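You operate a simulated robot arm through the tools that you are given. There is no shell and no other tool. Be economical: measure what you need, move in short steps, check, and stop when the job is done.

You are at the controls of a simulated two-armed robot. One attempt, no reset.

JOB
Take the lid off the brown tin labelled "keep dark" on the top of the white bench and lay it down there. Then shut the green drawer. Then take the white round brush and leave it in the blue tub. Then put the blue cloth on the top of the low shelf. Then take the lid off the red tall tin on the top of the green bench and lay it down there. Then put the white disc on the shelf under the green bench. Do these in the order given.

The check looks at the end state, three seconds after you hand in, the way a careful person would. Anything else that was tipped, shoved, dropped, spilled or broken makes it a failure. A push-on lid holds only when it is set on centred and level and pressed home; a screw cap is set on level and turned clockwise until tight. Flat cloth is picked up by pressing the open fingertips on it (5 to 10 N) and closing them slowly along it; thin cloth reads only 2 to 8 mm in the jaws.

ROBOT AND FRAMES
Two 7-joint arms with two-finger parallel grippers on one trunk, on a base that drives. Base frame: it is fixed to the floor where the robot stands at the start and does not move with it; the origin is under the middle of the robot, x ahead of it, y to its left, z up. Readings come in mm, degrees, newtons and seconds.
The left shoulder is at the start at [60, 143, 865], the right one opposite. With the tool pointing down near the work surface each hand reaches from about 300 to 720 mm from the robot's upright axis, wherever it stands, measured 20 degrees to its own side. Places, roughly: blue cloth (11x7x3 cm) [-1900, -3700, 800]; blue tub (17x17x10 cm) [-2600, -3700, 800]; brown tin [750, 250, 1000]; green drawer [500, 200, 600]; shelf under the green bench [-7000, 1800, 300]; tall tin [-6750, 1750, 1000]; top of the low shelf [900, -1400, 300]; white disc (7x7x2 cm) [-6900, 2000, 900]; white round brush (3x3x16 cm) [700, -700, 1000]. Payload 1.57 kg a hand.
The tool frame of a hand sits at the grasp point between the pads (the TCP): z along the fingers, y along the line on which they close. The tips reach 30 mm beyond it. Largest opening 110 mm; finger width 24, thickness 12; the body of the gripper, 48 by 112 mm, starts 78 mm behind the TCP.
Orientation is that of the tool frame in the base frame, as a unit quaternion [x, y, z, w]. With the fingers straight down and closing along the base's y, the tool's x points along the base's -x, its y along +y and its z along -z.

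CONTROLS
- The arms move only by the tool servo_tool. It takes "left_increments", "right_increments" or both (then of equal length, played together; a hand with none holds still); each is a list of rows, each a list of 6 numbers: the shift along the tool's x, y, z in units of 100 mm (1.0 is 100 mm), then the turn, a rotation vector about the tool's x, y, z in units of 90 degrees (1.0 is 90 degrees). In form: [[dx, dy, dz, ax, ay, az], ...]. A call has 1 to 8 rows; each row is the pose to reach, as a shift and turn from the pose commanded when the call began, along the tool's axes at that moment. "left_jaw" and "right_jaw" are, for a hand that has rows, the opening in per cent of the stroke, from 0 (shut) to 100 (fully open), set as the call begins (left out, the last holds). A call with a number of a shift or a turn outside -1 to 1 is refused whole. A row lasts 0.2 s, in which the tool goes at most 50 mm and 8.6 degrees; a call with a longer step from one row to the next is refused whole, and so is a gripper value outside its range. A pose out of reach is approached as far as the arm can. The call stops where the force on the tool passes 40 N (or 10 N more than at its start, if that is more) or the arm is blocked; 0.2 s more then pass. The fingers move at their own pace (about 45 mm/s each) and stop on an object; they squeeze with about 20 N. The grip force told is the motor's: it shows also when the fingers shut on nothing. Time passes only in rows, and 0.2 s behind the last, so rows that repeat a pose let the fingers close. It gives the time, the measured TCP pose, the force on the tool (base axes), the opening and the grip force at its end, in the units of the frame above (readings bear some noise), with the torque about the TCP (base axes, N m) and any sound that the robot's microphone picked up.
- Cameras (640 x 400 px; columns grow to the right, rows downward): "scene" is now at [43.6, -13.1, 1469.5]; the picture's right is [-0.15, -0.99, 0.00], its down [-0.80, 0.12, -0.59] and it looks along [0.59, -0.09, -0.80] (base axes); focal length 270 px, centre (320, 200). "left" rides on the left gripper at [70, -16, -141] in its tool frame; the picture's right is [0.23, 0.97, 0.00], its down [-0.85, 0.20, -0.48] and it looks along [-0.47, 0.11, 0.88] (tool axes); focal length 222 px, centre (320, 200). "right" rides on the right gripper at [70, 16, -141] in its tool frame; the picture's right is [-0.23, 0.97, 0.00], its down [-0.85, -0.20, -0.48] and it looks along [-0.47, -0.11, 0.88] (tool axes); focal length 222 px, centre (320, 200).
- snapshot(camera): a new picture of that camera. No time passes.
- raise_lower(by): slides the trunk up (or, below 0, down) by that many mm; the arms and the scene camera ride with it, the base frame stays. It gives what a move gives, with no picture.
- steer(legs): drives the robot by 1 to 6 legs, each [ahead, left, turn to the left] in mm, mm and degrees, along the robot's own axes; the way and the turn of a leg run together, so that a leg with both is an arc; at most 1500 mm and 180 degrees a leg. The arms and the cameras ride along, it lands a little off, and it stops where it bumps. It gives what a move gives.
- turn_head(pan, tilt): turns the head with the scene camera to pan (to the left, within 86 degrees either way) and tilt (down, from -29 to 69), counted from straight ahead of the robot. It gives what a move gives.
- point_at(camera, pixels): for up to 12 pixels [column, row] of the newest picture of that camera ("zoom" is the newest enlarged one), the place [x, y, z] in the base frame of the surface seen there, good to about 3 mm. No time passes.
- zoom(camera, box): a new picture of the part [left, top, right, bottom] of that camera's present view, enlarged. No time passes.
- job_done(): hands the job in; it is judged then, once.

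Keep the steps short. Do not move on a guess: measure, check each grasp and each placing, and mend mistakes. In all there are 110 turns and 88 pictures (those below and enlarged ones count). Leave the grippers open and the arms clear of the work at the hand-in unless told otherwise, and finish with a single line.

The tools are called after "Emit:" by a JSON object that holds its "name" and its "arguments". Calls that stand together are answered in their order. servo_tool: Moves the arms, as the interface text tells. Its arguments: {"type":"object","properties":{"left_increments":{"type":"array","items":{"type":"array","items":{"type":"number"}}},"left_jaw":{"type":"number"},"right_increments":{"type":"array","items":{"type":"array","items":{"type":"number"}}},"right_jaw":{"type":"number"}},"required":[]} The other tools are called the same way: raise_lower (by) slides the trunk up or down; steer (legs) drives the base; turn_head (pan, tilt) turns the head that bears the scene camera; snapshot (camera) takes a picture; point_at (camera, pixels) gives the place of the surface under pixels of a picture; zoom (camera, box) takes an enlarged picture of a part of a camera's view; job_done () hands the job in.

At the start:

```text
t: 0.0
left_tcp_pos: [583.9, 259.8, 999.6]
left_orientation: [0.0, 1.0, 0.0, 0.0]
left_force: [0.0, 0.0, 0.9]
left_moment: [0.04, 0.04, 0.01]
left_grip_width: 110.0
left_gripper_force: 0.0
right_tcp_pos: [415.4, -201.3, 1000.7]
right_orientation: [0.001, 1.0, 0.001, 0.0]
right_force: [0.3, -0.7, -1.1]
right_moment: [-0.01, 0.0, 0.03]
right_grip_width: 109.7
right_gripper_force: 0.1
trunk travel left (down, up): [-464.0, 126.0]
robot x, y, heading: [0.4, 2.9, -0.3]
head pan, tilt: [-8.8, 53.6]
```

scene: 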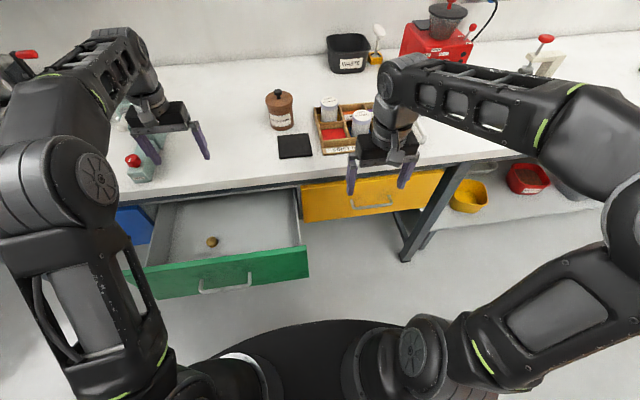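
right: 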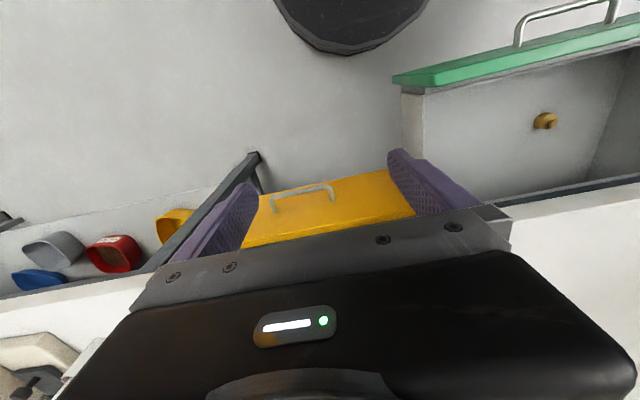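
left: 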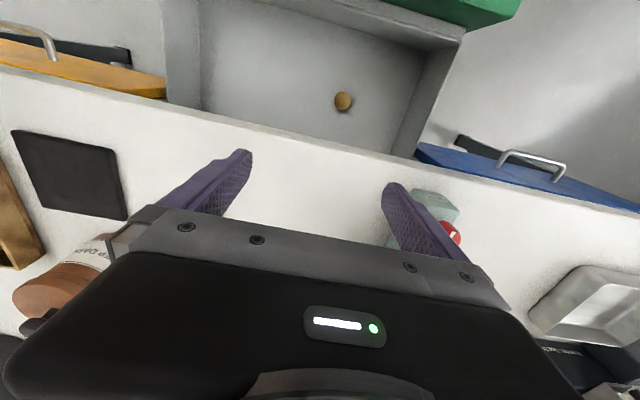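

I see the brown tin near (280,110) in the scene picture. I'll zoom in on it first.

Emit:
{"name": "zoom", "arguments": {"camera": "scene", "box": [230, 70, 390, 170]}}

Emit:
{"name": "point_at", "arguments": {"camera": "scene", "pixels": [[278, 91], [280, 97], [280, 122], [295, 146], [240, 180], [225, 270], [225, 288], [300, 210], [130, 160], [152, 250]]}}

```text
4.00 times, centred on (310, 120) of scene
```

zoom: 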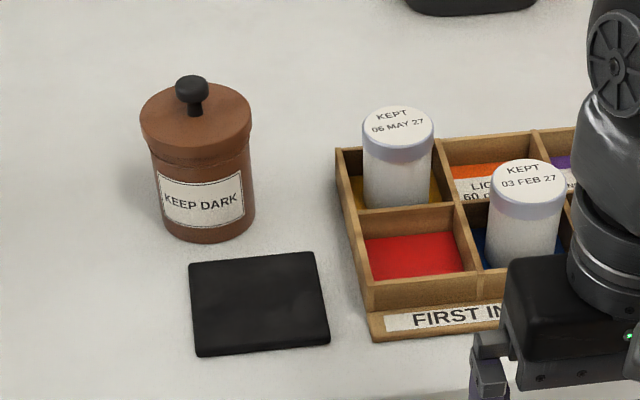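

```text
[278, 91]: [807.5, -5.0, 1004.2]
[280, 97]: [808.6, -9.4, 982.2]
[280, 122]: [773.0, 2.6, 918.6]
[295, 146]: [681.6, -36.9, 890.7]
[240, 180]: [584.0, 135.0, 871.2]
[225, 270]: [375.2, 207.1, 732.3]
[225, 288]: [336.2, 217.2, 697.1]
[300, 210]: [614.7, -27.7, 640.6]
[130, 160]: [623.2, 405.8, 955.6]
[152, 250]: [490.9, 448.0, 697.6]
```

The tin sits near [800,-3] and its lid has a black knob. I'll measure the knob and lid more precisely.

Emit:
{"name": "point_at", "arguments": {"camera": "zoom", "pixels": [[192, 82], [178, 88], [207, 88], [192, 98], [195, 112], [150, 120], [243, 110], [195, 138], [195, 158], [205, 240], [200, 85], [90, 200]]}}

```text
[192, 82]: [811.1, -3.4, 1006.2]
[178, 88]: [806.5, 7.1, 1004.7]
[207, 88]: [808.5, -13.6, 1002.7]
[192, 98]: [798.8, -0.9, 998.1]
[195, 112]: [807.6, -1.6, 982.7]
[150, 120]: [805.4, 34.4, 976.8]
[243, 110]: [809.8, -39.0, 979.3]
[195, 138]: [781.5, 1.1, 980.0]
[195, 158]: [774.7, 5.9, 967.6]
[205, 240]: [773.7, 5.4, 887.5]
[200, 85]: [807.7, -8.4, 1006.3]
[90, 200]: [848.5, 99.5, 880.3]
```

Knob centre is about [810,-3], with its top at 1006 and the lid top at about 980. I need to drive closer, so I'll measure how far out the base front and the open drawer reach.

Emit:
{"name": "point_at", "arguments": {"camera": "right", "pixels": [[350, 45], [290, 20], [420, 10], [400, 85], [525, 30], [470, 205], [330, 200]]}}

Emit:
{"name": "point_at", "arguments": {"camera": "scene", "pixels": [[320, 325], [250, 340], [400, 325], [210, 290], [405, 255], [460, 165], [308, 270], [150, 295], [470, 230]]}}

```text
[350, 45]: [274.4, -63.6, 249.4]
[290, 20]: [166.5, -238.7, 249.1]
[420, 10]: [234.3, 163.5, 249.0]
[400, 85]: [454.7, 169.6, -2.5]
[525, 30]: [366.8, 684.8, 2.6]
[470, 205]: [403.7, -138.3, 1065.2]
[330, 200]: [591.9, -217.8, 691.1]
```

```text
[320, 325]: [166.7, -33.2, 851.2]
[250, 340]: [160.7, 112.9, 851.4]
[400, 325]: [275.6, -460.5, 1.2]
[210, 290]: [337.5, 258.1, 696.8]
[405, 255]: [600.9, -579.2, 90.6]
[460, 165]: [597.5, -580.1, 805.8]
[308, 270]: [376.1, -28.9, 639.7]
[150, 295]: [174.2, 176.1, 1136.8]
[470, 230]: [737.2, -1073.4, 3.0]
```

The base sits low (radius about 280, height about 250) and passes under the drawer, while the trunk front is at x≈170. I'll raise the trunk so the hands clear the jars. Then I'll drive ahead and to the right, which puts the tin in the left arm's good zone.

Emit:
{"name": "raise_lower", "arguments": {"by": 120}}

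Emit:
{"name": "steer", "arguments": {"legs": [[0, -230, 0], [210, 0, 0]]}}

Emit:
{"name": "snapshot", "arguments": {"camera": "scene"}}

Emit:
{"name": "snapshot", "arguments": {"camera": "left"}}

```text
t: 1.5
left_tcp_pos: [584.0, 259.3, 1119.1]
left_orientation: [0.001, 1.0, 0.0, 0.001]
left_force: [0.1, 0.2, -1.7]
left_moment: [0.02, -0.02, 0.01]
left_grip_width: 110.1
left_gripper_force: 0.0
right_tcp_pos: [415.5, -200.1, 1119.0]
right_orientation: [0.0, 1.0, 0.001, 0.0]
right_force: [-0.2, 1.1, 0.3]
right_moment: [0.02, 0.02, 0.02]
right_grip_width: 109.9
right_gripper_force: 0.1
trunk travel left (down, up): [-584.0, 6.0]
robot x, y, heading: [1.5, 4.8, 0.0]
head pan, tilt: [-8.8, 53.6]
```

```text
t: 4.5
left_tcp_pos: [792.8, 32.1, 1119.3]
left_orientation: [-0.001, 1.0, 0.001, 0.001]
left_force: [0.3, 0.0, 0.8]
left_moment: [0.01, 0.03, -0.01]
left_grip_width: 110.0
left_gripper_force: 0.0
right_tcp_pos: [625.5, -429.1, 1119.5]
right_orientation: [-0.002, 1.0, 0.001, 0.0]
right_force: [0.7, 0.4, 0.1]
right_moment: [0.03, 0.0, 0.04]
right_grip_width: 109.8
right_gripper_force: 0.0
trunk travel left (down, up): [-584.0, 6.0]
robot x, y, heading: [207.5, -230.2, 0.1]
head pan, tilt: [-8.8, 53.6]
```

```text
83 pictures are left
```

scene: 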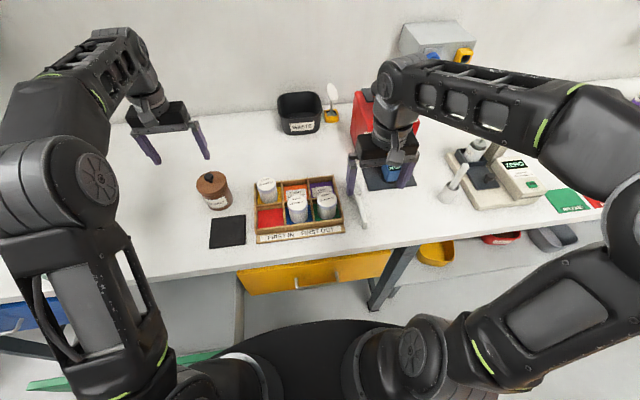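

```text
82 pictures are left
```

left: 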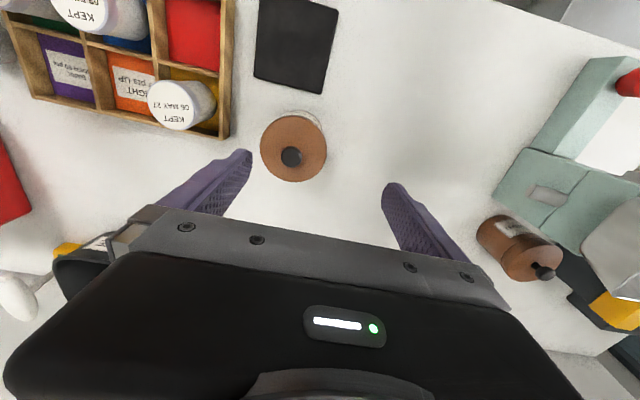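

There's a second brown tin at (520,250) in the left picture. I'll check its label before choosing, and re-measure the knob.

Emit:
{"name": "zoom", "arguments": {"camera": "left", "box": [460, 190, 620, 290]}}

Emit:
{"name": "point_at", "arguments": {"camera": "left", "pixels": [[291, 156], [283, 156], [299, 157], [291, 148], [310, 130], [262, 150], [326, 148], [294, 116], [515, 240], [380, 80], [420, 130]]}}

```text
4.00 times, centred on (540, 240) of left
```

zoom: 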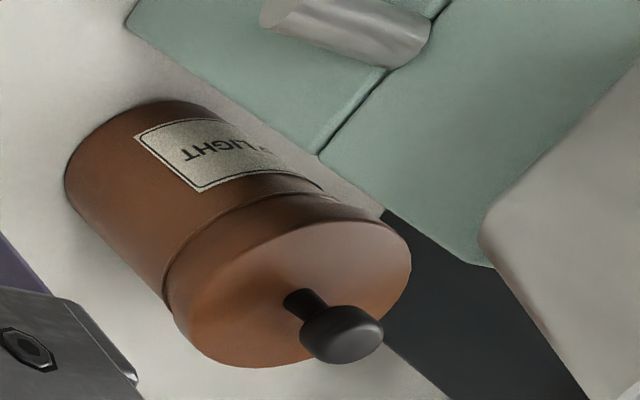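

```text
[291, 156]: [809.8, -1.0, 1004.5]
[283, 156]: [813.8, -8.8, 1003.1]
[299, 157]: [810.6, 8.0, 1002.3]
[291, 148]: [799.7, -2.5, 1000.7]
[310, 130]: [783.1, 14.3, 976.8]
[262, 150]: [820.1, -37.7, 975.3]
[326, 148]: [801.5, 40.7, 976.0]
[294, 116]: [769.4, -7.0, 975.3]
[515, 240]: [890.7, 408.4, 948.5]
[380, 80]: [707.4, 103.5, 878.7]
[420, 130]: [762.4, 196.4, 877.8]
```

The other tin is labelled "…LIGHT", so the one at [811,-1] is correct. I'll move over the knob with the jaws half open and go down part way.

Emit:
{"name": "servo_tool", "arguments": {"left_increments": [[-0.18, -0.33, 0, 0, 0, 0], [-0.18, -0.33, 0.3, 0, 0, 0], [-0.18, -0.33, 0.6, 0, 0, 0], [-0.18, -0.33, 0.8, 0, 0, 0], [-0.18, -0.33, 0.8, 0, 0, 0]], "left_jaw": 55}}

Emit:
{"name": "snapshot", "arguments": {"camera": "left"}}

```text
t: 5.7
left_tcp_pos: [809.9, -1.7, 1040.6]
left_orientation: [-0.002, 1.0, 0.001, 0.001]
left_force: [0.0, 0.4, 0.0]
left_moment: [-0.02, -0.02, -0.04]
left_grip_width: 60.5
left_gripper_force: 0.0
left hand out of reach, approached as far as the arm can: row 1
right_tcp_pos: [625.1, -429.1, 1121.2]
right_orientation: [-0.002, 1.0, 0.001, 0.001]
right_force: [0.6, 0.4, 0.9]
right_moment: [0.0, 0.01, 0.0]
right_grip_width: 109.8
right_gripper_force: 0.1
trunk travel left (down, up): [-584.0, 6.0]
robot x, y, heading: [209.1, -229.4, 0.1]
head pan, tilt: [-8.8, 53.6]
```

```text
80 pictures are left
```

left: 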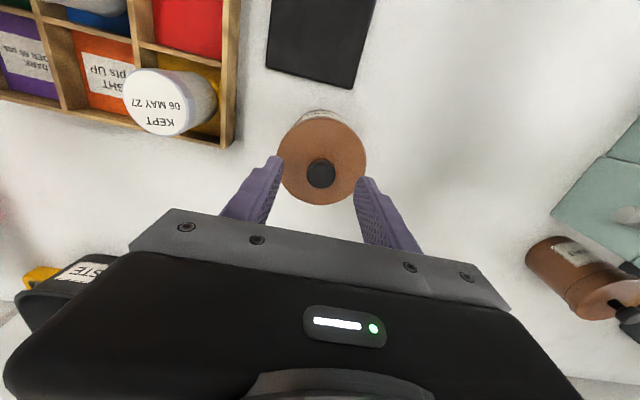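

The hand is centred over the knob with TCP z 1040. I'll go down 26 mm and close on the knob.

Emit:
{"name": "servo_tool", "arguments": {"left_increments": [[0, 0, 0.13, 0, 0, 0], [0, 0, 0.26, 0, 0, 0], [0, 0, 0.26, 0, 0, 0]]}}

Emit:
{"name": "servo_tool", "arguments": {"left_increments": [[0, 0, 0, 0, 0, 0], [0, 0, 0, 0, 0, 0], [0, 0, 0, 0, 0, 0], [0, 0, 0, 0, 0, 0]], "left_jaw": 0}}

Emit:
{"name": "snapshot", "arguments": {"camera": "left"}}

```text
t: 6.5
left_tcp_pos: [810.6, -2.5, 1012.3]
left_orientation: [-0.001, 1.0, 0.0, 0.0]
left_force: [-0.3, -0.2, -0.1]
left_moment: [-0.01, 0.01, 0.01]
left_grip_width: 60.6
left_gripper_force: 0.0
right_tcp_pos: [624.0, -427.7, 1119.8]
right_orientation: [-0.002, 1.0, 0.0, 0.0]
right_force: [-0.3, 0.2, -0.8]
right_moment: [0.0, 0.05, 0.03]
right_grip_width: 110.2
right_gripper_force: 0.1
trunk travel left (down, up): [-584.0, 6.0]
robot x, y, heading: [212.7, -231.0, -0.1]
head pan, tilt: [-8.8, 53.6]
```

```text
t: 7.5
left_tcp_pos: [810.9, -1.0, 1014.4]
left_orientation: [-0.001, 1.0, 0.0, 0.0]
left_force: [0.6, -0.2, 0.0]
left_moment: [0.02, -0.04, 0.0]
left_grip_width: 24.2
left_gripper_force: 20.1
right_tcp_pos: [624.3, -428.7, 1120.1]
right_orientation: [-0.002, 1.0, 0.001, 0.0]
right_force: [-0.4, -0.5, -0.3]
right_moment: [0.01, 0.05, 0.0]
right_grip_width: 110.3
right_gripper_force: 0.0
trunk travel left (down, up): [-584.0, 6.0]
robot x, y, heading: [211.5, -228.9, 0.3]
head pan, tilt: [-8.8, 53.6]
```

```text
79 pictures are left
```

left: 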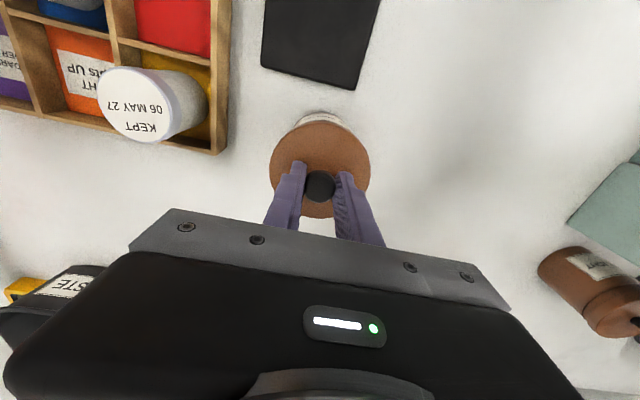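

The knob is gripped at 24 mm. I'll lift slowly to see whether the lid pulls off.

Emit:
{"name": "servo_tool", "arguments": {"left_increments": [[0, 0, -0.03, 0, 0, 0], [0, 0, -0.06, 0, 0, 0], [0, 0, -0.1, 0, 0, 0], [0, 0, -0.15, 0, 0, 0], [0, 0, -0.2, 0, 0, 0]]}}

Emit:
{"name": "snapshot", "arguments": {"camera": "left"}}

Emit:
{"name": "zoom", "arguments": {"camera": "scene", "box": [140, 110, 300, 210]}}

```text
t: 8.7
left_tcp_pos: [810.9, -1.5, 1036.1]
left_orientation: [-0.001, 1.0, 0.001, 0.002]
left_force: [0.9, 0.6, 7.4]
left_moment: [-0.9, 0.09, -0.02]
left_grip_width: 16.4
left_gripper_force: 12.3
right_tcp_pos: [625.3, -428.7, 1120.1]
right_orientation: [-0.002, 1.0, 0.0, -0.001]
right_force: [0.8, -0.2, -0.4]
right_moment: [0.01, 0.02, 0.03]
right_grip_width: 110.2
right_gripper_force: 0.1
trunk travel left (down, up): [-584.0, 6.0]
robot x, y, heading: [210.4, -230.3, 0.4]
head pan, tilt: [-8.8, 53.6]
```

```text
78 pictures are left
```

left: 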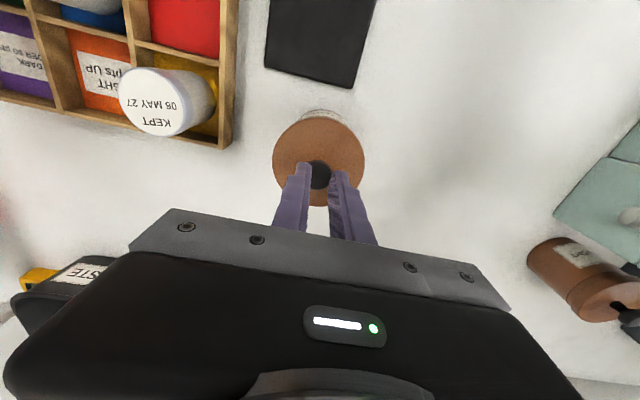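

```text
4.00 times, centred on (220, 160) of scene
```

zoom: 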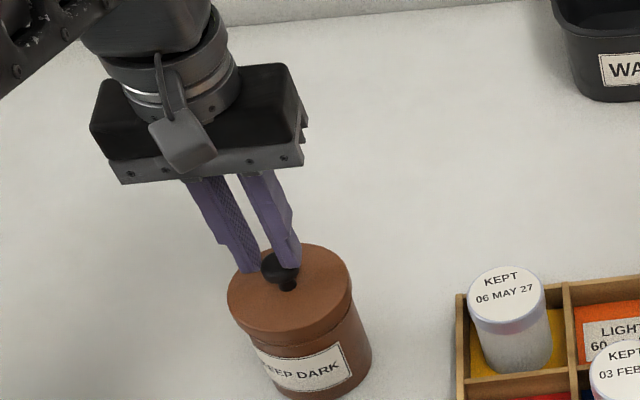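

Grip width fell to 16.4 while I lifted, so the fingers are slipping up the rounded knob and the lid is still on. I'll check the lid height and whether the tin moved.

Emit:
{"name": "point_at", "arguments": {"camera": "zoom", "pixels": [[240, 295], [335, 270], [285, 310], [285, 333], [290, 345], [310, 395], [228, 300], [352, 285]]}}

```text
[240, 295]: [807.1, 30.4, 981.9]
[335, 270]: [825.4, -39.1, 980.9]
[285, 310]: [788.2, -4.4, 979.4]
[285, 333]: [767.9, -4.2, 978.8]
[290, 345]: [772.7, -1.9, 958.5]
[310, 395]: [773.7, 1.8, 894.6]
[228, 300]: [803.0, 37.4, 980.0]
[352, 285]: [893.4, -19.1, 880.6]
```

The lid is still at z≈980 and the tin hasn't moved. I'll grip the lid's rim instead (about 80 mm across, z 958–980): open fully, go down to TCP z≈985 and close.

Emit:
{"name": "servo_tool", "arguments": {"left_increments": [[0, 0, -0.1, 0, 0, 0], [0, 0, -0.1, 0, 0, 0], [0, 0, -0.1, 0, 0, 0], [0, 0, -0.1, 0, 0, 0], [0, 0, -0.1, 0, 0, 0], [0, 0, -0.1, 0, 0, 0]], "left_jaw": 100}}

Emit:
{"name": "servo_tool", "arguments": {"left_increments": [[0, 0.01, 0.2, 0, 0, 0], [0, 0.01, 0.4, 0, 0, 0], [0, 0.01, 0.5, 0, 0, 0], [0, 0.01, 0.57, 0, 0, 0], [0, 0.01, 0.57, 0, 0, 0]]}}

Emit:
{"name": "servo_tool", "arguments": {"left_increments": [[0, 0, 0, 0, 0, 0], [0, 0, 0, 0, 0, 0], [0, 0, 0, 0, 0, 0], [0, 0, 0, 0, 0, 0]], "left_jaw": 0}}

Emit:
{"name": "snapshot", "arguments": {"camera": "left"}}

```text
t: 10.1
left_tcp_pos: [809.9, -2.7, 1044.6]
left_orientation: [-0.001, 1.0, 0.0, 0.002]
left_force: [0.3, 0.0, 0.3]
left_moment: [0.0, -0.03, 0.02]
left_grip_width: 109.9
left_gripper_force: 0.0
right_tcp_pos: [624.7, -428.8, 1119.5]
right_orientation: [-0.001, 1.0, 0.001, 0.0]
right_force: [0.1, -0.2, -0.4]
right_moment: [0.03, 0.01, 0.02]
right_grip_width: 110.1
right_gripper_force: 0.0
trunk travel left (down, up): [-584.0, 6.0]
robot x, y, heading: [210.1, -231.4, 0.2]
head pan, tilt: [-8.8, 53.6]
```

```text
t: 11.3
left_tcp_pos: [808.9, -1.4, 987.7]
left_orientation: [-0.001, 1.0, 0.0, 0.001]
left_force: [0.0, 0.1, -0.4]
left_moment: [0.01, 0.0, -0.01]
left_grip_width: 109.9
left_gripper_force: 0.1
right_tcp_pos: [624.7, -428.2, 1120.9]
right_orientation: [-0.001, 1.0, 0.001, 0.0]
right_force: [-0.5, -1.0, -0.6]
right_moment: [-0.01, -0.02, 0.0]
right_grip_width: 110.2
right_gripper_force: 0.1
trunk travel left (down, up): [-584.0, 6.0]
robot x, y, heading: [208.8, -231.3, -0.2]
head pan, tilt: [-8.8, 53.6]
```

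```text
t: 12.3
left_tcp_pos: [808.9, -1.1, 985.8]
left_orientation: [-0.001, 1.0, 0.0, 0.002]
left_force: [-0.1, 1.4, 0.3]
left_moment: [0.01, 0.02, 0.0]
left_grip_width: 87.2
left_gripper_force: 19.9
right_tcp_pos: [625.1, -429.5, 1120.5]
right_orientation: [-0.002, 1.0, 0.001, 0.0]
right_force: [0.6, 0.9, -1.2]
right_moment: [-0.01, -0.02, -0.01]
right_grip_width: 110.1
right_gripper_force: 0.0
trunk travel left (down, up): [-584.0, 6.0]
robot x, y, heading: [209.7, -228.2, 0.2]
head pan, tilt: [-8.8, 53.6]
```

```text
76 pictures are left
```

left: 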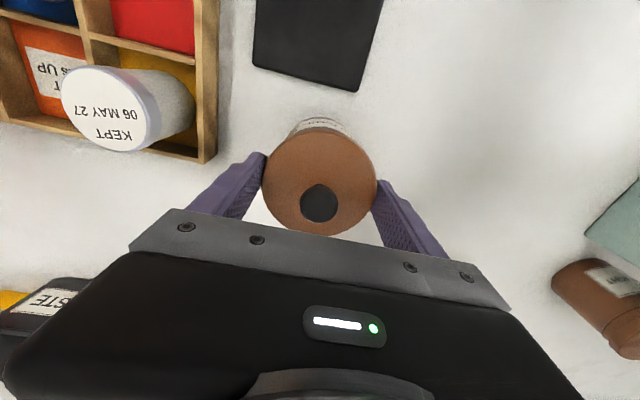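

The rim is gripped at 87 mm with 20 N. I'll lift slowly.

Emit:
{"name": "servo_tool", "arguments": {"left_increments": [[0, 0, -0.02, 0, 0, 0], [0, 0, -0.04, 0, 0, 0], [0, 0, -0.07, 0, 0, 0], [0, 0, -0.11, 0, 0, 0], [0, 0, -0.15, 0, 0, 0]]}}

Emit:
{"name": "zoom", "arguments": {"camera": "scene", "box": [140, 110, 300, 210]}}

```text
t: 13.5
left_tcp_pos: [809.8, -0.8, 1001.7]
left_orientation: [-0.002, 1.0, 0.001, 0.0]
left_force: [-0.1, -0.9, 0.1]
left_moment: [-0.02, 0.0, -0.01]
left_grip_width: 87.2
left_gripper_force: 20.3
right_tcp_pos: [623.9, -429.2, 1120.5]
right_orientation: [-0.002, 1.0, 0.001, 0.0]
right_force: [0.0, -0.3, -0.2]
right_moment: [0.01, -0.02, 0.02]
right_grip_width: 110.3
right_gripper_force: 0.1
trunk travel left (down, up): [-584.0, 6.0]
robot x, y, heading: [209.1, -230.2, 0.3]
head pan, tilt: [-8.8, 53.6]
```

```text
4.00 times, centred on (220, 160) of scene
```

zoom: 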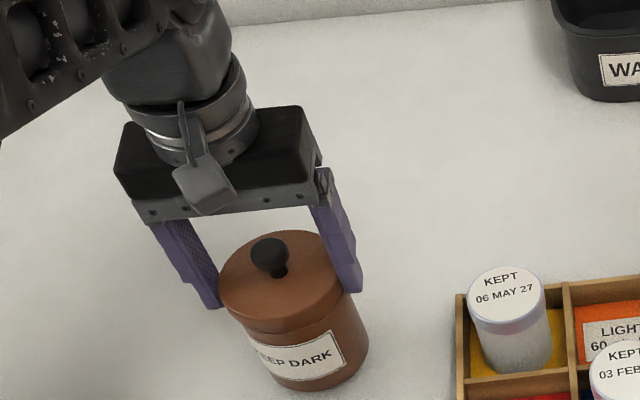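

Emit:
{"name": "point_at", "arguments": {"camera": "zoom", "pixels": [[235, 280], [310, 260], [280, 318], [300, 387], [290, 335]]}}

```text
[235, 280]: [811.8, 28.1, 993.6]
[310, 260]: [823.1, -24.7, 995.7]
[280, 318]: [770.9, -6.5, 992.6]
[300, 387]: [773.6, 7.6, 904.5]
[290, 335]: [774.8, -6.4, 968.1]
```

The lid is up 15 mm. I'll lift further and check whether the tin is staying on the bench.

Emit:
{"name": "servo_tool", "arguments": {"left_increments": [[0, 0, -0.1, 0, 0, 0], [0, 0, -0.2, 0, 0, 0], [0, 0, -0.2, 0, 0, 0]]}}

Emit:
{"name": "zoom", "arguments": {"camera": "scene", "box": [140, 110, 300, 210]}}

```text
t: 14.3
left_tcp_pos: [811.3, -1.4, 1021.4]
left_orientation: [-0.001, 1.0, 0.0, 0.001]
left_force: [-0.1, 0.7, -2.1]
left_moment: [0.04, 0.01, 0.01]
left_grip_width: 87.2
left_gripper_force: 20.1
right_tcp_pos: [623.5, -428.1, 1120.0]
right_orientation: [-0.002, 1.0, 0.001, 0.0]
right_force: [0.8, -0.2, 0.3]
right_moment: [-0.01, -0.02, -0.01]
right_grip_width: 109.9
right_gripper_force: 0.1
trunk travel left (down, up): [-584.0, 6.0]
robot x, y, heading: [209.8, -227.3, 0.1]
head pan, tilt: [-8.8, 53.6]
```

```text
4.00 times, centred on (220, 160) of scene
```

zoom: 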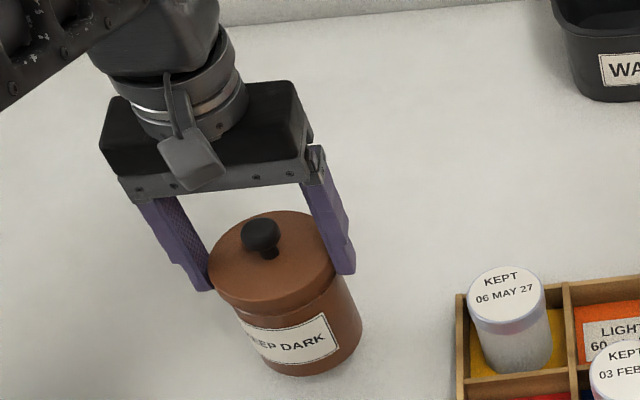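

The whole tin came up with the lid, so the lid is tight and the body needs to be held. I'll set the tin back exactly, let go and rise.

Emit:
{"name": "servo_tool", "arguments": {"left_increments": [[0, 0, 0.1, 0, 0, 0], [0, 0, 0.2, 0, 0, 0], [0, 0, 0.28, 0, 0, 0], [0, 0, 0.32, 0, 0, 0], [0, 0, 0.345, 0, 0, 0], [0, 0, 0.355, 0, 0, 0]]}}

Emit:
{"name": "servo_tool", "arguments": {"left_increments": [[0, 0, 0, 0, 0, 0], [0, 0, 0, 0, 0, 0], [0, 0, 0, 0, 0, 0]], "left_jaw": 100}}

Emit:
{"name": "servo_tool", "arguments": {"left_increments": [[0, 0, -0.2, 0, 0, 0], [0, 0, -0.5, 0, 0, 0], [0, 0, -0.9, 0, 0, 0], [0, 0, -1, 0, 0, 0]]}}

Emit:
{"name": "zoom", "arguments": {"camera": "scene", "box": [140, 110, 300, 210]}}

```text
t: 15.7
left_tcp_pos: [810.5, -1.1, 987.9]
left_orientation: [-0.001, 1.0, 0.001, 0.002]
left_force: [1.0, 0.7, 3.4]
left_moment: [0.02, 0.07, 0.04]
left_grip_width: 87.2
left_gripper_force: 20.7
right_tcp_pos: [623.8, -428.8, 1120.2]
right_orientation: [-0.001, 1.0, 0.001, 0.001]
right_force: [-0.2, -0.6, -0.1]
right_moment: [0.02, -0.03, 0.0]
right_grip_width: 110.1
right_gripper_force: 0.0
trunk travel left (down, up): [-584.0, 6.0]
robot x, y, heading: [207.2, -226.4, 0.2]
head pan, tilt: [-8.8, 53.6]
```

```text
t: 16.5
left_tcp_pos: [810.4, -1.6, 987.1]
left_orientation: [-0.001, 1.0, 0.0, 0.001]
left_force: [0.2, 0.1, -0.6]
left_moment: [0.01, -0.01, -0.01]
left_grip_width: 109.9
left_gripper_force: 0.2
right_tcp_pos: [624.7, -427.5, 1119.7]
right_orientation: [-0.001, 1.0, 0.0, 0.0]
right_force: [0.5, -0.5, -0.1]
right_moment: [-0.03, 0.0, 0.0]
right_grip_width: 110.1
right_gripper_force: 0.0
trunk travel left (down, up): [-584.0, 6.0]
robot x, y, heading: [208.9, -225.3, 0.3]
head pan, tilt: [-8.8, 53.6]
```

```text
t: 17.5
left_tcp_pos: [809.9, -0.7, 1087.2]
left_orientation: [-0.002, 1.0, 0.0, 0.001]
left_force: [0.2, 0.1, -0.6]
left_moment: [-0.01, 0.01, 0.03]
left_grip_width: 110.1
left_gripper_force: 0.0
right_tcp_pos: [624.4, -429.5, 1120.0]
right_orientation: [-0.002, 1.0, 0.001, 0.0]
right_force: [0.3, 0.2, -0.2]
right_moment: [0.01, -0.01, 0.03]
right_grip_width: 110.1
right_gripper_force: 0.2
trunk travel left (down, up): [-584.0, 6.0]
robot x, y, heading: [204.2, -227.4, 0.1]
head pan, tilt: [-8.8, 53.6]
```

```text
4.00 times, centred on (220, 160) of scene
```

zoom: 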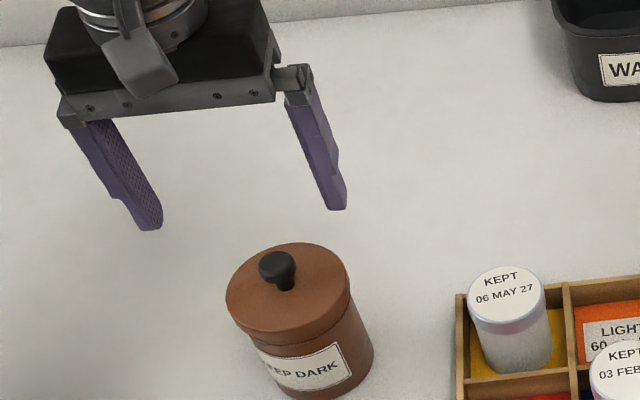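

The tin is back in place. I'll turn the robot to face the tin squarely so both arms can work on it.

Emit:
{"name": "steer", "arguments": {"legs": [[0, 0, 21]]}}

Emit:
{"name": "turn_head", "arguments": {"pan": 0, "tilt": 50}}

Emit:
{"name": "snapshot", "arguments": {"camera": "scene"}}

```text
t: 19.0
left_tcp_pos: [689.6, 200.4, 1087.1]
left_orientation: [-0.184, 0.983, 0.0, 0.001]
left_force: [-0.9, 0.3, 0.5]
left_moment: [-0.04, -0.02, 0.0]
left_grip_width: 109.9
left_gripper_force: 0.1
right_tcp_pos: [667.6, -265.7, 1121.1]
right_orientation: [-0.185, 0.983, 0.001, 0.0]
right_force: [0.1, -0.1, 0.4]
right_moment: [0.02, 0.02, -0.01]
right_grip_width: 110.1
right_gripper_force: 0.0
trunk travel left (down, up): [-584.0, 6.0]
robot x, y, heading: [208.1, -228.9, 21.2]
head pan, tilt: [-8.8, 53.6]
```

```text
t: 19.7
left_tcp_pos: [688.9, 200.4, 1087.6]
left_orientation: [-0.184, 0.983, 0.0, 0.0]
left_force: [-0.7, -0.2, 0.2]
left_moment: [-0.03, 0.03, -0.03]
left_grip_width: 109.9
left_gripper_force: 0.0
right_tcp_pos: [669.2, -265.6, 1120.6]
right_orientation: [-0.184, 0.983, 0.001, 0.001]
right_force: [-0.7, -0.5, -0.7]
right_moment: [0.0, 0.01, -0.02]
right_grip_width: 109.8
right_gripper_force: 0.0
trunk travel left (down, up): [-584.0, 6.0]
robot x, y, heading: [206.6, -228.6, 21.2]
head pan, tilt: [0.0, 50.0]
```

```text
72 pictures are left
```

scene: 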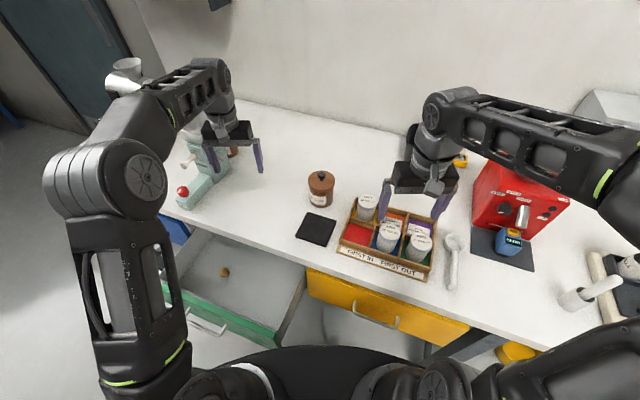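

Now the scene is symmetric. I'll measure the tray, jars and mat around the tin to choose the right hand's approach.

Emit:
{"name": "point_at", "arguments": {"camera": "scene", "pixels": [[367, 197], [358, 203], [357, 200], [347, 222], [338, 248], [315, 214], [297, 236], [335, 219], [320, 173], [321, 204], [418, 237]]}}

```text
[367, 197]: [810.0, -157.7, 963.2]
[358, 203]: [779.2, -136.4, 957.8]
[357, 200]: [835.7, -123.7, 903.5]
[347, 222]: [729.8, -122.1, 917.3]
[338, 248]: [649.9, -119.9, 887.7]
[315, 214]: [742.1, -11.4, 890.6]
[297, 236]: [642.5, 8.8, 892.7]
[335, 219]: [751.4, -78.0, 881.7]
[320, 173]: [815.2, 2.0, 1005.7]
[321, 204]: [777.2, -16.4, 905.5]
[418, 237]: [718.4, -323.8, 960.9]
```

Tray edge is at y≈-120 and the jars reach 963, so an approach along +x past y≈-68 is clear. I'll bring the right hand over, turning it to heading 0.

Emit:
{"name": "servo_tool", "arguments": {"right_increments": [[-0.08, 0.33, 0, 0, 0, 0.08], [-0.16, 0.66, 0, 0, 0, 0.16], [-0.25, 1.0, 0.1, 0, 0, 0.2356], [-0.25, 1.0, 0.1, 0, 0, 0.2356]], "right_jaw": 100}}

Emit:
{"name": "servo_tool", "arguments": {"right_increments": [[0.08, 0.33, 0, 0, 0, 0], [0.16, 0.66, 0, 0, 0, 0], [0.25, 1.0, 0.1, 0, 0, 0], [0.25, 1.0, 0.1, 0, 0, 0]]}}

Emit:
{"name": "servo_tool", "arguments": {"right_increments": [[0, 0.2, 0, 0, -0.09, 0], [0, 0.4, 0, 0, -0.18, 0], [0, 0.62, 0, 0, -0.27, 0], [0, 0.62, 0.1, 0, -0.36, 0], [0, 0.62, 0.2, 0, -0.45, 0], [0, 0.62, 0.3, 0, -0.53, 0], [0, 0.62, 0.4, 0, -0.611, 0], [0, 0.62, 0.4, 0, -0.611, 0]]}}

Emit:
{"name": "snapshot", "arguments": {"camera": "scene"}}

```text
t: 20.7
left_tcp_pos: [688.0, 199.2, 1086.7]
left_orientation: [-0.184, 0.983, 0.001, 0.001]
left_force: [0.8, -0.1, -0.2]
left_moment: [0.0, 0.04, 0.02]
left_grip_width: 110.0
left_gripper_force: 0.0
right_tcp_pos: [655.2, -164.2, 1109.9]
right_orientation: [0.0, 1.0, 0.0, 0.0]
right_force: [0.3, 0.1, -1.2]
right_moment: [0.0, -0.01, 0.0]
right_grip_width: 110.2
right_gripper_force: 0.0
trunk travel left (down, up): [-584.0, 6.0]
robot x, y, heading: [210.5, -230.8, 21.0]
head pan, tilt: [0.0, 50.0]
```

```text
t: 21.7
left_tcp_pos: [687.6, 198.6, 1087.4]
left_orientation: [-0.184, 0.983, 0.001, 0.001]
left_force: [-0.3, 0.4, -0.3]
left_moment: [0.02, 0.02, 0.0]
left_grip_width: 110.2
left_gripper_force: 0.1
right_tcp_pos: [631.7, -63.2, 1100.5]
right_orientation: [0.0, 1.0, 0.001, 0.0]
right_force: [-0.2, 0.3, -0.9]
right_moment: [-0.02, 0.02, 0.01]
right_grip_width: 110.3
right_gripper_force: 0.0
trunk travel left (down, up): [-584.0, 6.0]
robot x, y, heading: [208.3, -231.7, 21.2]
head pan, tilt: [0.0, 50.0]
```

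```text
t: 23.5
left_tcp_pos: [688.7, 199.7, 1087.2]
left_orientation: [-0.184, 0.983, 0.001, 0.001]
left_force: [-0.4, -0.1, -0.3]
left_moment: [0.03, -0.02, 0.04]
left_grip_width: 110.4
left_gripper_force: 0.0
right_tcp_pos: [630.4, -1.0, 1059.7]
right_orientation: [0.0, 0.887, 0.001, 0.462]
right_force: [0.7, 0.4, 0.0]
right_moment: [0.01, 0.0, 0.03]
right_grip_width: 110.1
right_gripper_force: 0.0
trunk travel left (down, up): [-584.0, 6.0]
robot x, y, heading: [206.7, -231.3, 21.4]
head pan, tilt: [0.0, 50.0]
```

```text
71 pictures are left
```

scene: 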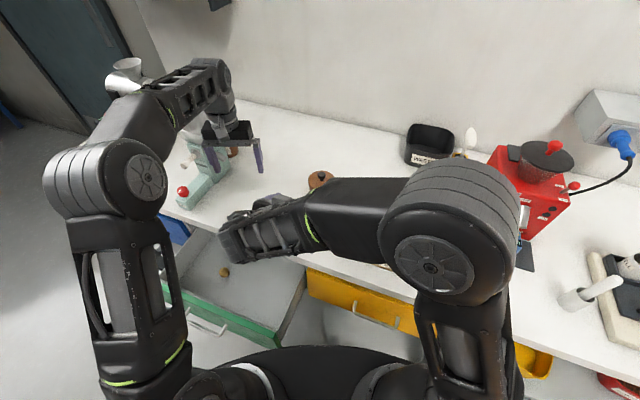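

The right hand is tilted as intended. I'll check where its forearm sits relative to the tin, since the left hand must come down there.

Emit:
{"name": "point_at", "arguments": {"camera": "scene", "pixels": [[310, 195], [350, 185], [300, 230], [240, 240], [265, 205], [400, 200], [230, 225]]}}

Emit:
{"name": "snapshot", "arguments": {"camera": "right"}}

```text
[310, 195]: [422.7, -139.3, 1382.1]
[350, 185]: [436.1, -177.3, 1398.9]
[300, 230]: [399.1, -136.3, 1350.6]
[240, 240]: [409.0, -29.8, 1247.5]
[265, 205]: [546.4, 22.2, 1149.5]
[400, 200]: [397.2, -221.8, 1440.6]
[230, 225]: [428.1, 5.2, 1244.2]
```

```text
70 pictures are left
```

right: 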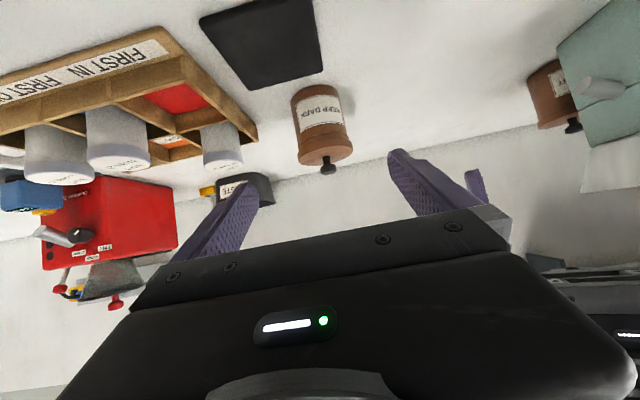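

Its forearm stays at x<550, so the left hand has room. I'll advance the right hand along its fingers toward the tin body.

Emit:
{"name": "servo_tool", "arguments": {"right_increments": [[0.09, 0, 0.4, 0, 0, 0], [0.18, 0, 0.8, 0, 0, 0], [0.18, 0, 1.0, 0, 0, 0], [0.18, 0, 1.0, 0, 0, 0]]}}

Emit:
{"name": "servo_tool", "arguments": {"right_increments": [[0, 0, 0.3, 0, 0, 0], [0, 0, 0.6, 0, 0, 0], [0, 0, 0.8, 0, 0, 0], [0, 0, 0.8, 0, 0, 0]]}}

Emit:
{"name": "snapshot", "arguments": {"camera": "right"}}

Emit:
{"name": "snapshot", "arguments": {"camera": "left"}}

```text
t: 24.5
left_tcp_pos: [687.7, 199.9, 1087.2]
left_orientation: [-0.184, 0.983, 0.0, 0.001]
left_force: [-0.1, -0.4, 0.0]
left_moment: [-0.01, 0.0, -0.05]
left_grip_width: 109.9
left_gripper_force: 0.0
right_tcp_pos: [701.9, -1.4, 988.0]
right_orientation: [0.001, 0.887, 0.001, 0.462]
right_force: [-0.5, -0.1, 0.4]
right_moment: [-0.03, -0.01, 0.01]
right_grip_width: 110.0
right_gripper_force: 0.2
trunk travel left (down, up): [-584.0, 6.0]
robot x, y, heading: [211.2, -231.2, 21.1]
head pan, tilt: [0.0, 50.0]
```

```text
t: 25.5
left_tcp_pos: [688.5, 200.1, 1086.2]
left_orientation: [-0.184, 0.983, 0.0, 0.001]
left_force: [-0.1, 0.0, 0.4]
left_moment: [-0.06, 0.03, -0.03]
left_grip_width: 110.0
left_gripper_force: 0.2
right_tcp_pos: [767.6, -0.7, 943.2]
right_orientation: [0.0, 0.887, 0.001, 0.462]
right_force: [-0.2, 0.2, 0.4]
right_moment: [-0.02, -0.01, -0.01]
right_grip_width: 109.9
right_gripper_force: 0.2
trunk travel left (down, up): [-584.0, 6.0]
robot x, y, heading: [208.7, -225.9, 21.7]
head pan, tilt: [0.0, 50.0]
```

```text
69 pictures are left
```

right: 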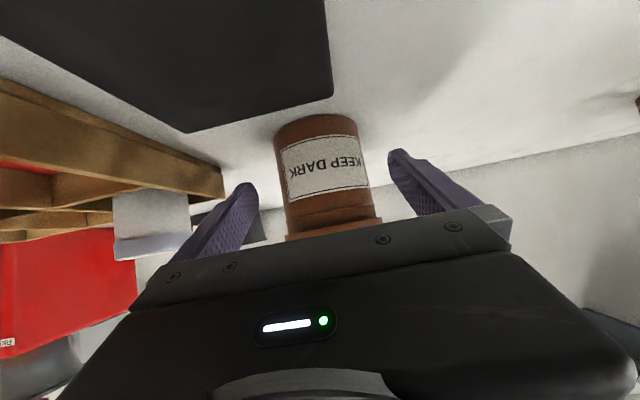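

```text
68 pictures are left
```

left: 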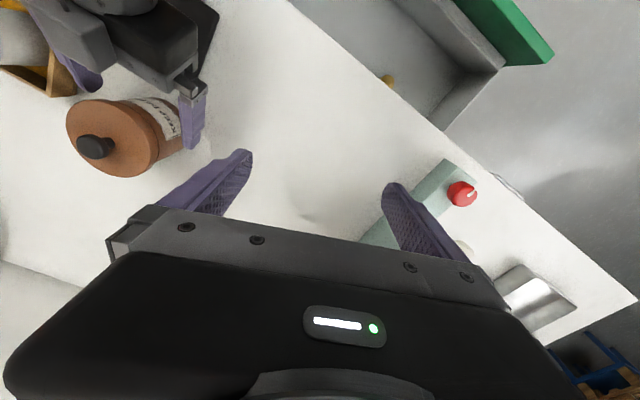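

It's well lined up, so I'll advance the last 40 mm and close on the body.

Emit:
{"name": "servo_tool", "arguments": {"right_increments": [[0, 0, 0.15, 0, 0, 0], [0, 0, 0.3, 0, 0, 0], [0, 0, 0.4, 0, 0, 0], [0, 0, 0.4, 0, 0, 0]]}}

Emit:
{"name": "servo_tool", "arguments": {"right_increments": [[0, 0, 0, 0, 0, 0], [0, 0, 0, 0, 0, 0], [0, 0, 0, 0, 0, 0], [0, 0, 0, 0, 0, 0]], "right_jaw": 0}}

Emit:
{"name": "snapshot", "arguments": {"camera": "left"}}

```text
t: 26.5
left_tcp_pos: [687.7, 199.5, 1086.9]
left_orientation: [-0.183, 0.983, 0.001, 0.001]
left_force: [0.3, -0.3, -0.3]
left_moment: [0.0, 0.0, -0.03]
left_grip_width: 110.0
left_gripper_force: 0.1
right_tcp_pos: [799.6, -0.4, 920.2]
right_orientation: [0.0, 0.887, 0.001, 0.462]
right_force: [-0.1, 0.2, 0.2]
right_moment: [0.02, 0.01, 0.01]
right_grip_width: 110.0
right_gripper_force: 0.2
trunk travel left (down, up): [-584.0, 6.0]
robot x, y, heading: [212.6, -231.3, 21.2]
head pan, tilt: [0.0, 50.0]
```

```text
t: 27.5
left_tcp_pos: [688.3, 199.7, 1087.8]
left_orientation: [-0.184, 0.983, 0.0, 0.001]
left_force: [-0.3, 0.1, 0.1]
left_moment: [-0.01, -0.02, -0.02]
left_grip_width: 110.0
left_gripper_force: 0.1
right_tcp_pos: [800.8, -1.1, 921.1]
right_orientation: [0.001, 0.887, 0.001, 0.462]
right_force: [-0.2, 1.2, -0.1]
right_moment: [-0.05, -0.01, 0.02]
right_grip_width: 77.5
right_gripper_force: 20.3
trunk travel left (down, up): [-584.0, 6.0]
robot x, y, heading: [208.6, -226.3, 21.1]
head pan, tilt: [0.0, 50.0]
```

```text
67 pictures are left
```

left: 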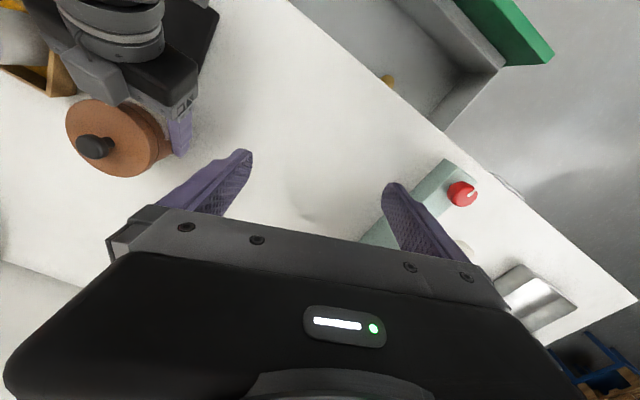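

Body held at 77.5 mm. Now I'll bring the left hand back over the lid, moving outward first to stay clear of the right hand.

Emit:
{"name": "servo_tool", "arguments": {"left_increments": [[-0.3, -0.2, 0, 0, 0, 0], [-0.42, -0.6, 0, 0, 0, 0], [-0.42, -1.0, 0, 0, 0, 0], [-0.42, -1.0, 0, 0, 0, 0]]}}

Emit:
{"name": "servo_tool", "arguments": {"left_increments": [[0, -0.4, 0, 0, 0, 0], [0, -0.8, 0, 0, 0, 0], [0, -1, 0, 0, 0, 0], [0, -1, 0, 0, 0, 0]]}}

Emit:
{"name": "servo_tool", "arguments": {"left_increments": [[0, -0.31, 0, 0, 0, 0], [0, -0.31, 0.3, 0, 0, 0], [0, -0.31, 0.3, 0, 0, 0]]}}

Emit:
{"name": "snapshot", "arguments": {"camera": "left"}}

Emit:
{"name": "snapshot", "arguments": {"camera": "scene"}}

```text
t: 28.5
left_tcp_pos: [718.2, 188.7, 1085.3]
left_orientation: [-0.184, 0.983, 0.001, 0.004]
left_force: [-0.7, 0.2, 0.0]
left_moment: [0.02, -0.02, 0.01]
left_grip_width: 110.1
left_gripper_force: 0.1
left hand out of reach, approached as far as the arm can: row 1, 2, 3, 4
right_tcp_pos: [800.0, -0.9, 920.4]
right_orientation: [0.0, 0.887, 0.001, 0.462]
right_force: [-0.3, -0.5, 1.8]
right_moment: [-0.1, -0.04, -0.01]
right_grip_width: 77.1
right_gripper_force: 19.7
trunk travel left (down, up): [-584.0, 6.0]
robot x, y, heading: [205.1, -226.8, 21.3]
head pan, tilt: [0.0, 50.0]
```

```text
t: 29.5
left_tcp_pos: [735.6, 141.4, 1087.3]
left_orientation: [-0.184, 0.983, 0.001, 0.003]
left_force: [-0.1, -0.1, 0.1]
left_moment: [0.01, -0.01, 0.01]
left_grip_width: 109.8
left_gripper_force: 0.0
left hand out of reach, approached as far as the arm can: row 2, 3, 4
right_tcp_pos: [800.3, -0.4, 919.5]
right_orientation: [0.0, 0.887, 0.001, 0.462]
right_force: [-0.2, -0.5, 0.2]
right_moment: [-0.07, -0.03, -0.04]
right_grip_width: 77.1
right_gripper_force: 19.9
trunk travel left (down, up): [-584.0, 6.0]
robot x, y, heading: [210.8, -229.7, 21.2]
head pan, tilt: [0.0, 50.0]
```

```text
t: 30.3
left_tcp_pos: [746.5, 111.5, 1056.9]
left_orientation: [-0.185, 0.983, 0.001, 0.001]
left_force: [-0.7, -0.3, 1.0]
left_moment: [0.0, 0.01, -0.01]
left_grip_width: 110.0
left_gripper_force: 0.0
left hand out of reach, approached as far as the arm can: row 1
right_tcp_pos: [800.1, -0.8, 921.2]
right_orientation: [0.001, 0.887, 0.001, 0.462]
right_force: [0.8, 0.7, 2.0]
right_moment: [-0.07, -0.01, -0.01]
right_grip_width: 77.5
right_gripper_force: 19.6
trunk travel left (down, up): [-584.0, 6.0]
robot x, y, heading: [208.9, -228.9, 21.4]
head pan, tilt: [0.0, 50.0]
```

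```text
66 pictures are left
```

left: 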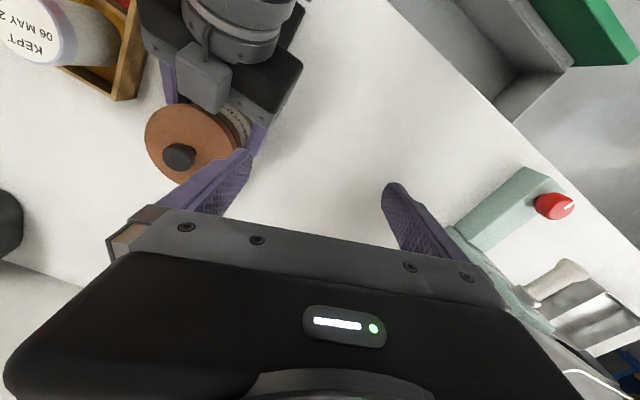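

```text
65 pictures are left
```

scene: 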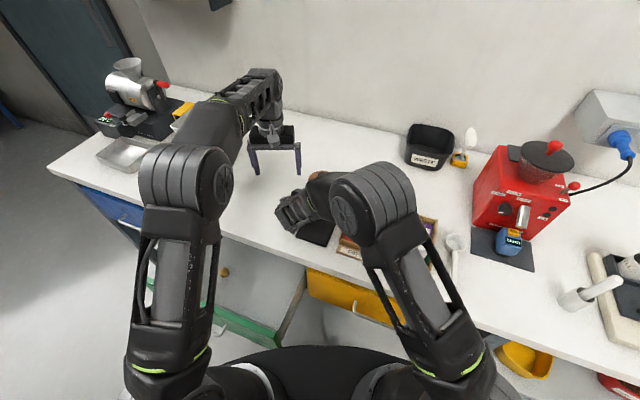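

The left arm is stretched at that height. I'll go down to TCP z≈1043 (tips just above the knob) and continue toward the lid.

Emit:
{"name": "servo_tool", "arguments": {"left_increments": [[0, 0, 0.13, 0, 0, 0], [-0.1, -0.4, 0.13, 0, 0, 0], [-0.2, -0.8, 0.13, 0, 0, 0], [-0.2, -1, 0.13, 0, 0, 0], [-0.2, -1, 0.13, 0, 0, 0]]}}

Emit:
{"name": "snapshot", "arguments": {"camera": "left"}}

```text
t: 31.5
left_tcp_pos: [788.0, 51.8, 1046.1]
left_orientation: [-0.184, 0.983, 0.0, 0.005]
left_force: [-0.4, 0.5, -0.3]
left_moment: [-0.03, -0.02, -0.02]
left_grip_width: 110.0
left_gripper_force: 0.0
left hand out of reach, approached as far as the arm can: row 3, 4, 5
right_tcp_pos: [800.5, -0.2, 919.7]
right_orientation: [-0.001, 0.887, 0.002, 0.461]
right_force: [0.1, -0.1, 1.8]
right_moment: [-0.07, -0.03, 0.02]
right_grip_width: 77.0
right_gripper_force: 20.5
trunk travel left (down, up): [-584.0, 6.0]
robot x, y, heading: [207.4, -231.5, 21.3]
head pan, tilt: [0.0, 50.0]
```

```text
64 pictures are left
```

left: 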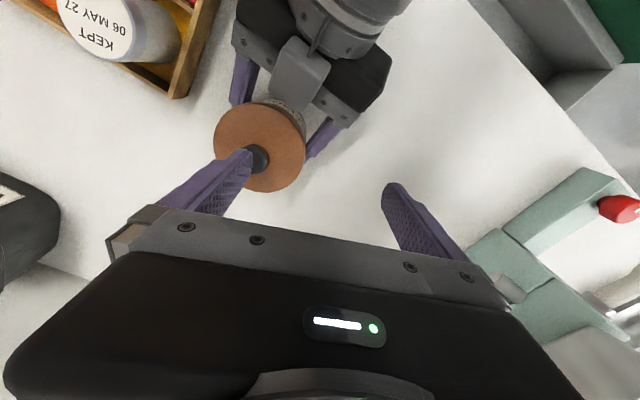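

I need about 58 mm more along the hand's -y. I'll back off 25 mm toward the robot, align sideways, lower to 1015 so the fingers straddle the knob, then go forward.

Emit:
{"name": "servo_tool", "arguments": {"left_increments": [[0.25, 0, 0, 0, 0, 0], [0.25, -0.3, 0, 0, 0, 0], [0.25, -0.58, 0, 0, 0, 0], [0.25, -0.58, 0.15, 0, 0, 0], [0.25, -0.58, 0.29, 0, 0, 0], [0.25, -0.58, 0.29, 0, 0, 0]]}}

Emit:
{"name": "snapshot", "arguments": {"camera": "left"}}

```text
t: 32.9
left_tcp_pos: [785.9, -12.2, 1016.6]
left_orientation: [-0.184, 0.983, -0.001, 0.001]
left_force: [0.5, -0.7, 0.2]
left_moment: [-0.02, 0.04, 0.02]
left_grip_width: 110.5
left_gripper_force: 0.1
right_tcp_pos: [799.9, -1.7, 919.7]
right_orientation: [0.0, 0.887, 0.002, 0.462]
right_force: [1.4, 0.0, 2.1]
right_moment: [-0.09, -0.03, 0.02]
right_grip_width: 77.5
right_gripper_force: 19.8
trunk travel left (down, up): [-584.0, 6.0]
robot x, y, heading: [210.2, -230.1, 21.3]
head pan, tilt: [0.0, 50.0]
```

```text
63 pictures are left
```

left: 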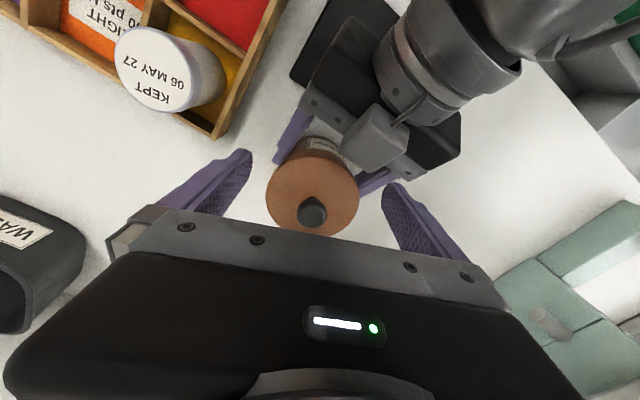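

Aligned. Forward 26 mm, then down to TCP z≈988, then close on the lid rim.

Emit:
{"name": "servo_tool", "arguments": {"left_increments": [[-0.14, 0.01, 0, 0, 0, 0], [-0.26, 0.01, 0, 0, 0, 0], [-0.26, 0.01, 0.12, 0, 0, 0], [-0.26, 0.01, 0.22, 0, 0, 0], [-0.26, 0.01, 0.285, 0, 0, 0], [-0.26, 0.01, 0.285, 0, 0, 0]]}}

Emit:
{"name": "servo_tool", "arguments": {"left_increments": [[0, 0, 0, 0, 0, 0], [0, 0, 0, 0, 0, 0], [0, 0, 0, 0, 0, 0], [0, 0, 0, 0, 0, 0]], "left_jaw": 0}}

Emit:
{"name": "snapshot", "arguments": {"camera": "left"}}

```text
t: 34.3
left_tcp_pos: [809.8, -0.7, 988.9]
left_orientation: [-0.183, 0.983, 0.0, 0.001]
left_force: [-0.2, -0.5, -0.4]
left_moment: [-0.02, 0.0, 0.0]
left_grip_width: 109.8
left_gripper_force: 0.1
left hand out of reach, approached as far as the arm can: row 2
right_tcp_pos: [800.8, -1.5, 920.9]
right_orientation: [0.001, 0.887, 0.001, 0.461]
right_force: [0.3, 0.6, 1.6]
right_moment: [-0.1, 0.0, -0.01]
right_grip_width: 77.6
right_gripper_force: 20.1
trunk travel left (down, up): [-584.0, 6.0]
robot x, y, heading: [212.7, -226.7, 21.1]
head pan, tilt: [0.0, 50.0]
```

```text
t: 35.3
left_tcp_pos: [810.2, -1.3, 988.4]
left_orientation: [-0.183, 0.983, 0.0, 0.001]
left_force: [0.7, -1.8, -0.6]
left_moment: [-0.01, 0.02, -0.03]
left_grip_width: 88.8
left_gripper_force: 19.3
right_tcp_pos: [800.3, -0.8, 920.9]
right_orientation: [-0.001, 0.887, 0.002, 0.461]
right_force: [-1.1, 1.8, 2.4]
right_moment: [-0.11, -0.07, -0.03]
right_grip_width: 77.3
right_gripper_force: 20.1
trunk travel left (down, up): [-584.0, 6.0]
robot x, y, heading: [210.8, -231.3, 21.2]
head pan, tilt: [0.0, 50.0]
heard: snap
```

```text
62 pictures are left
```

left: 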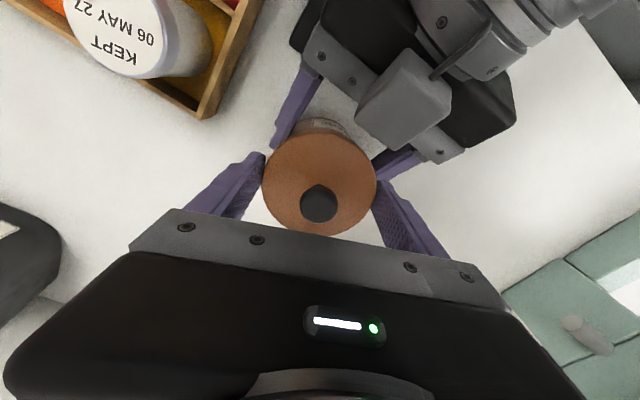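

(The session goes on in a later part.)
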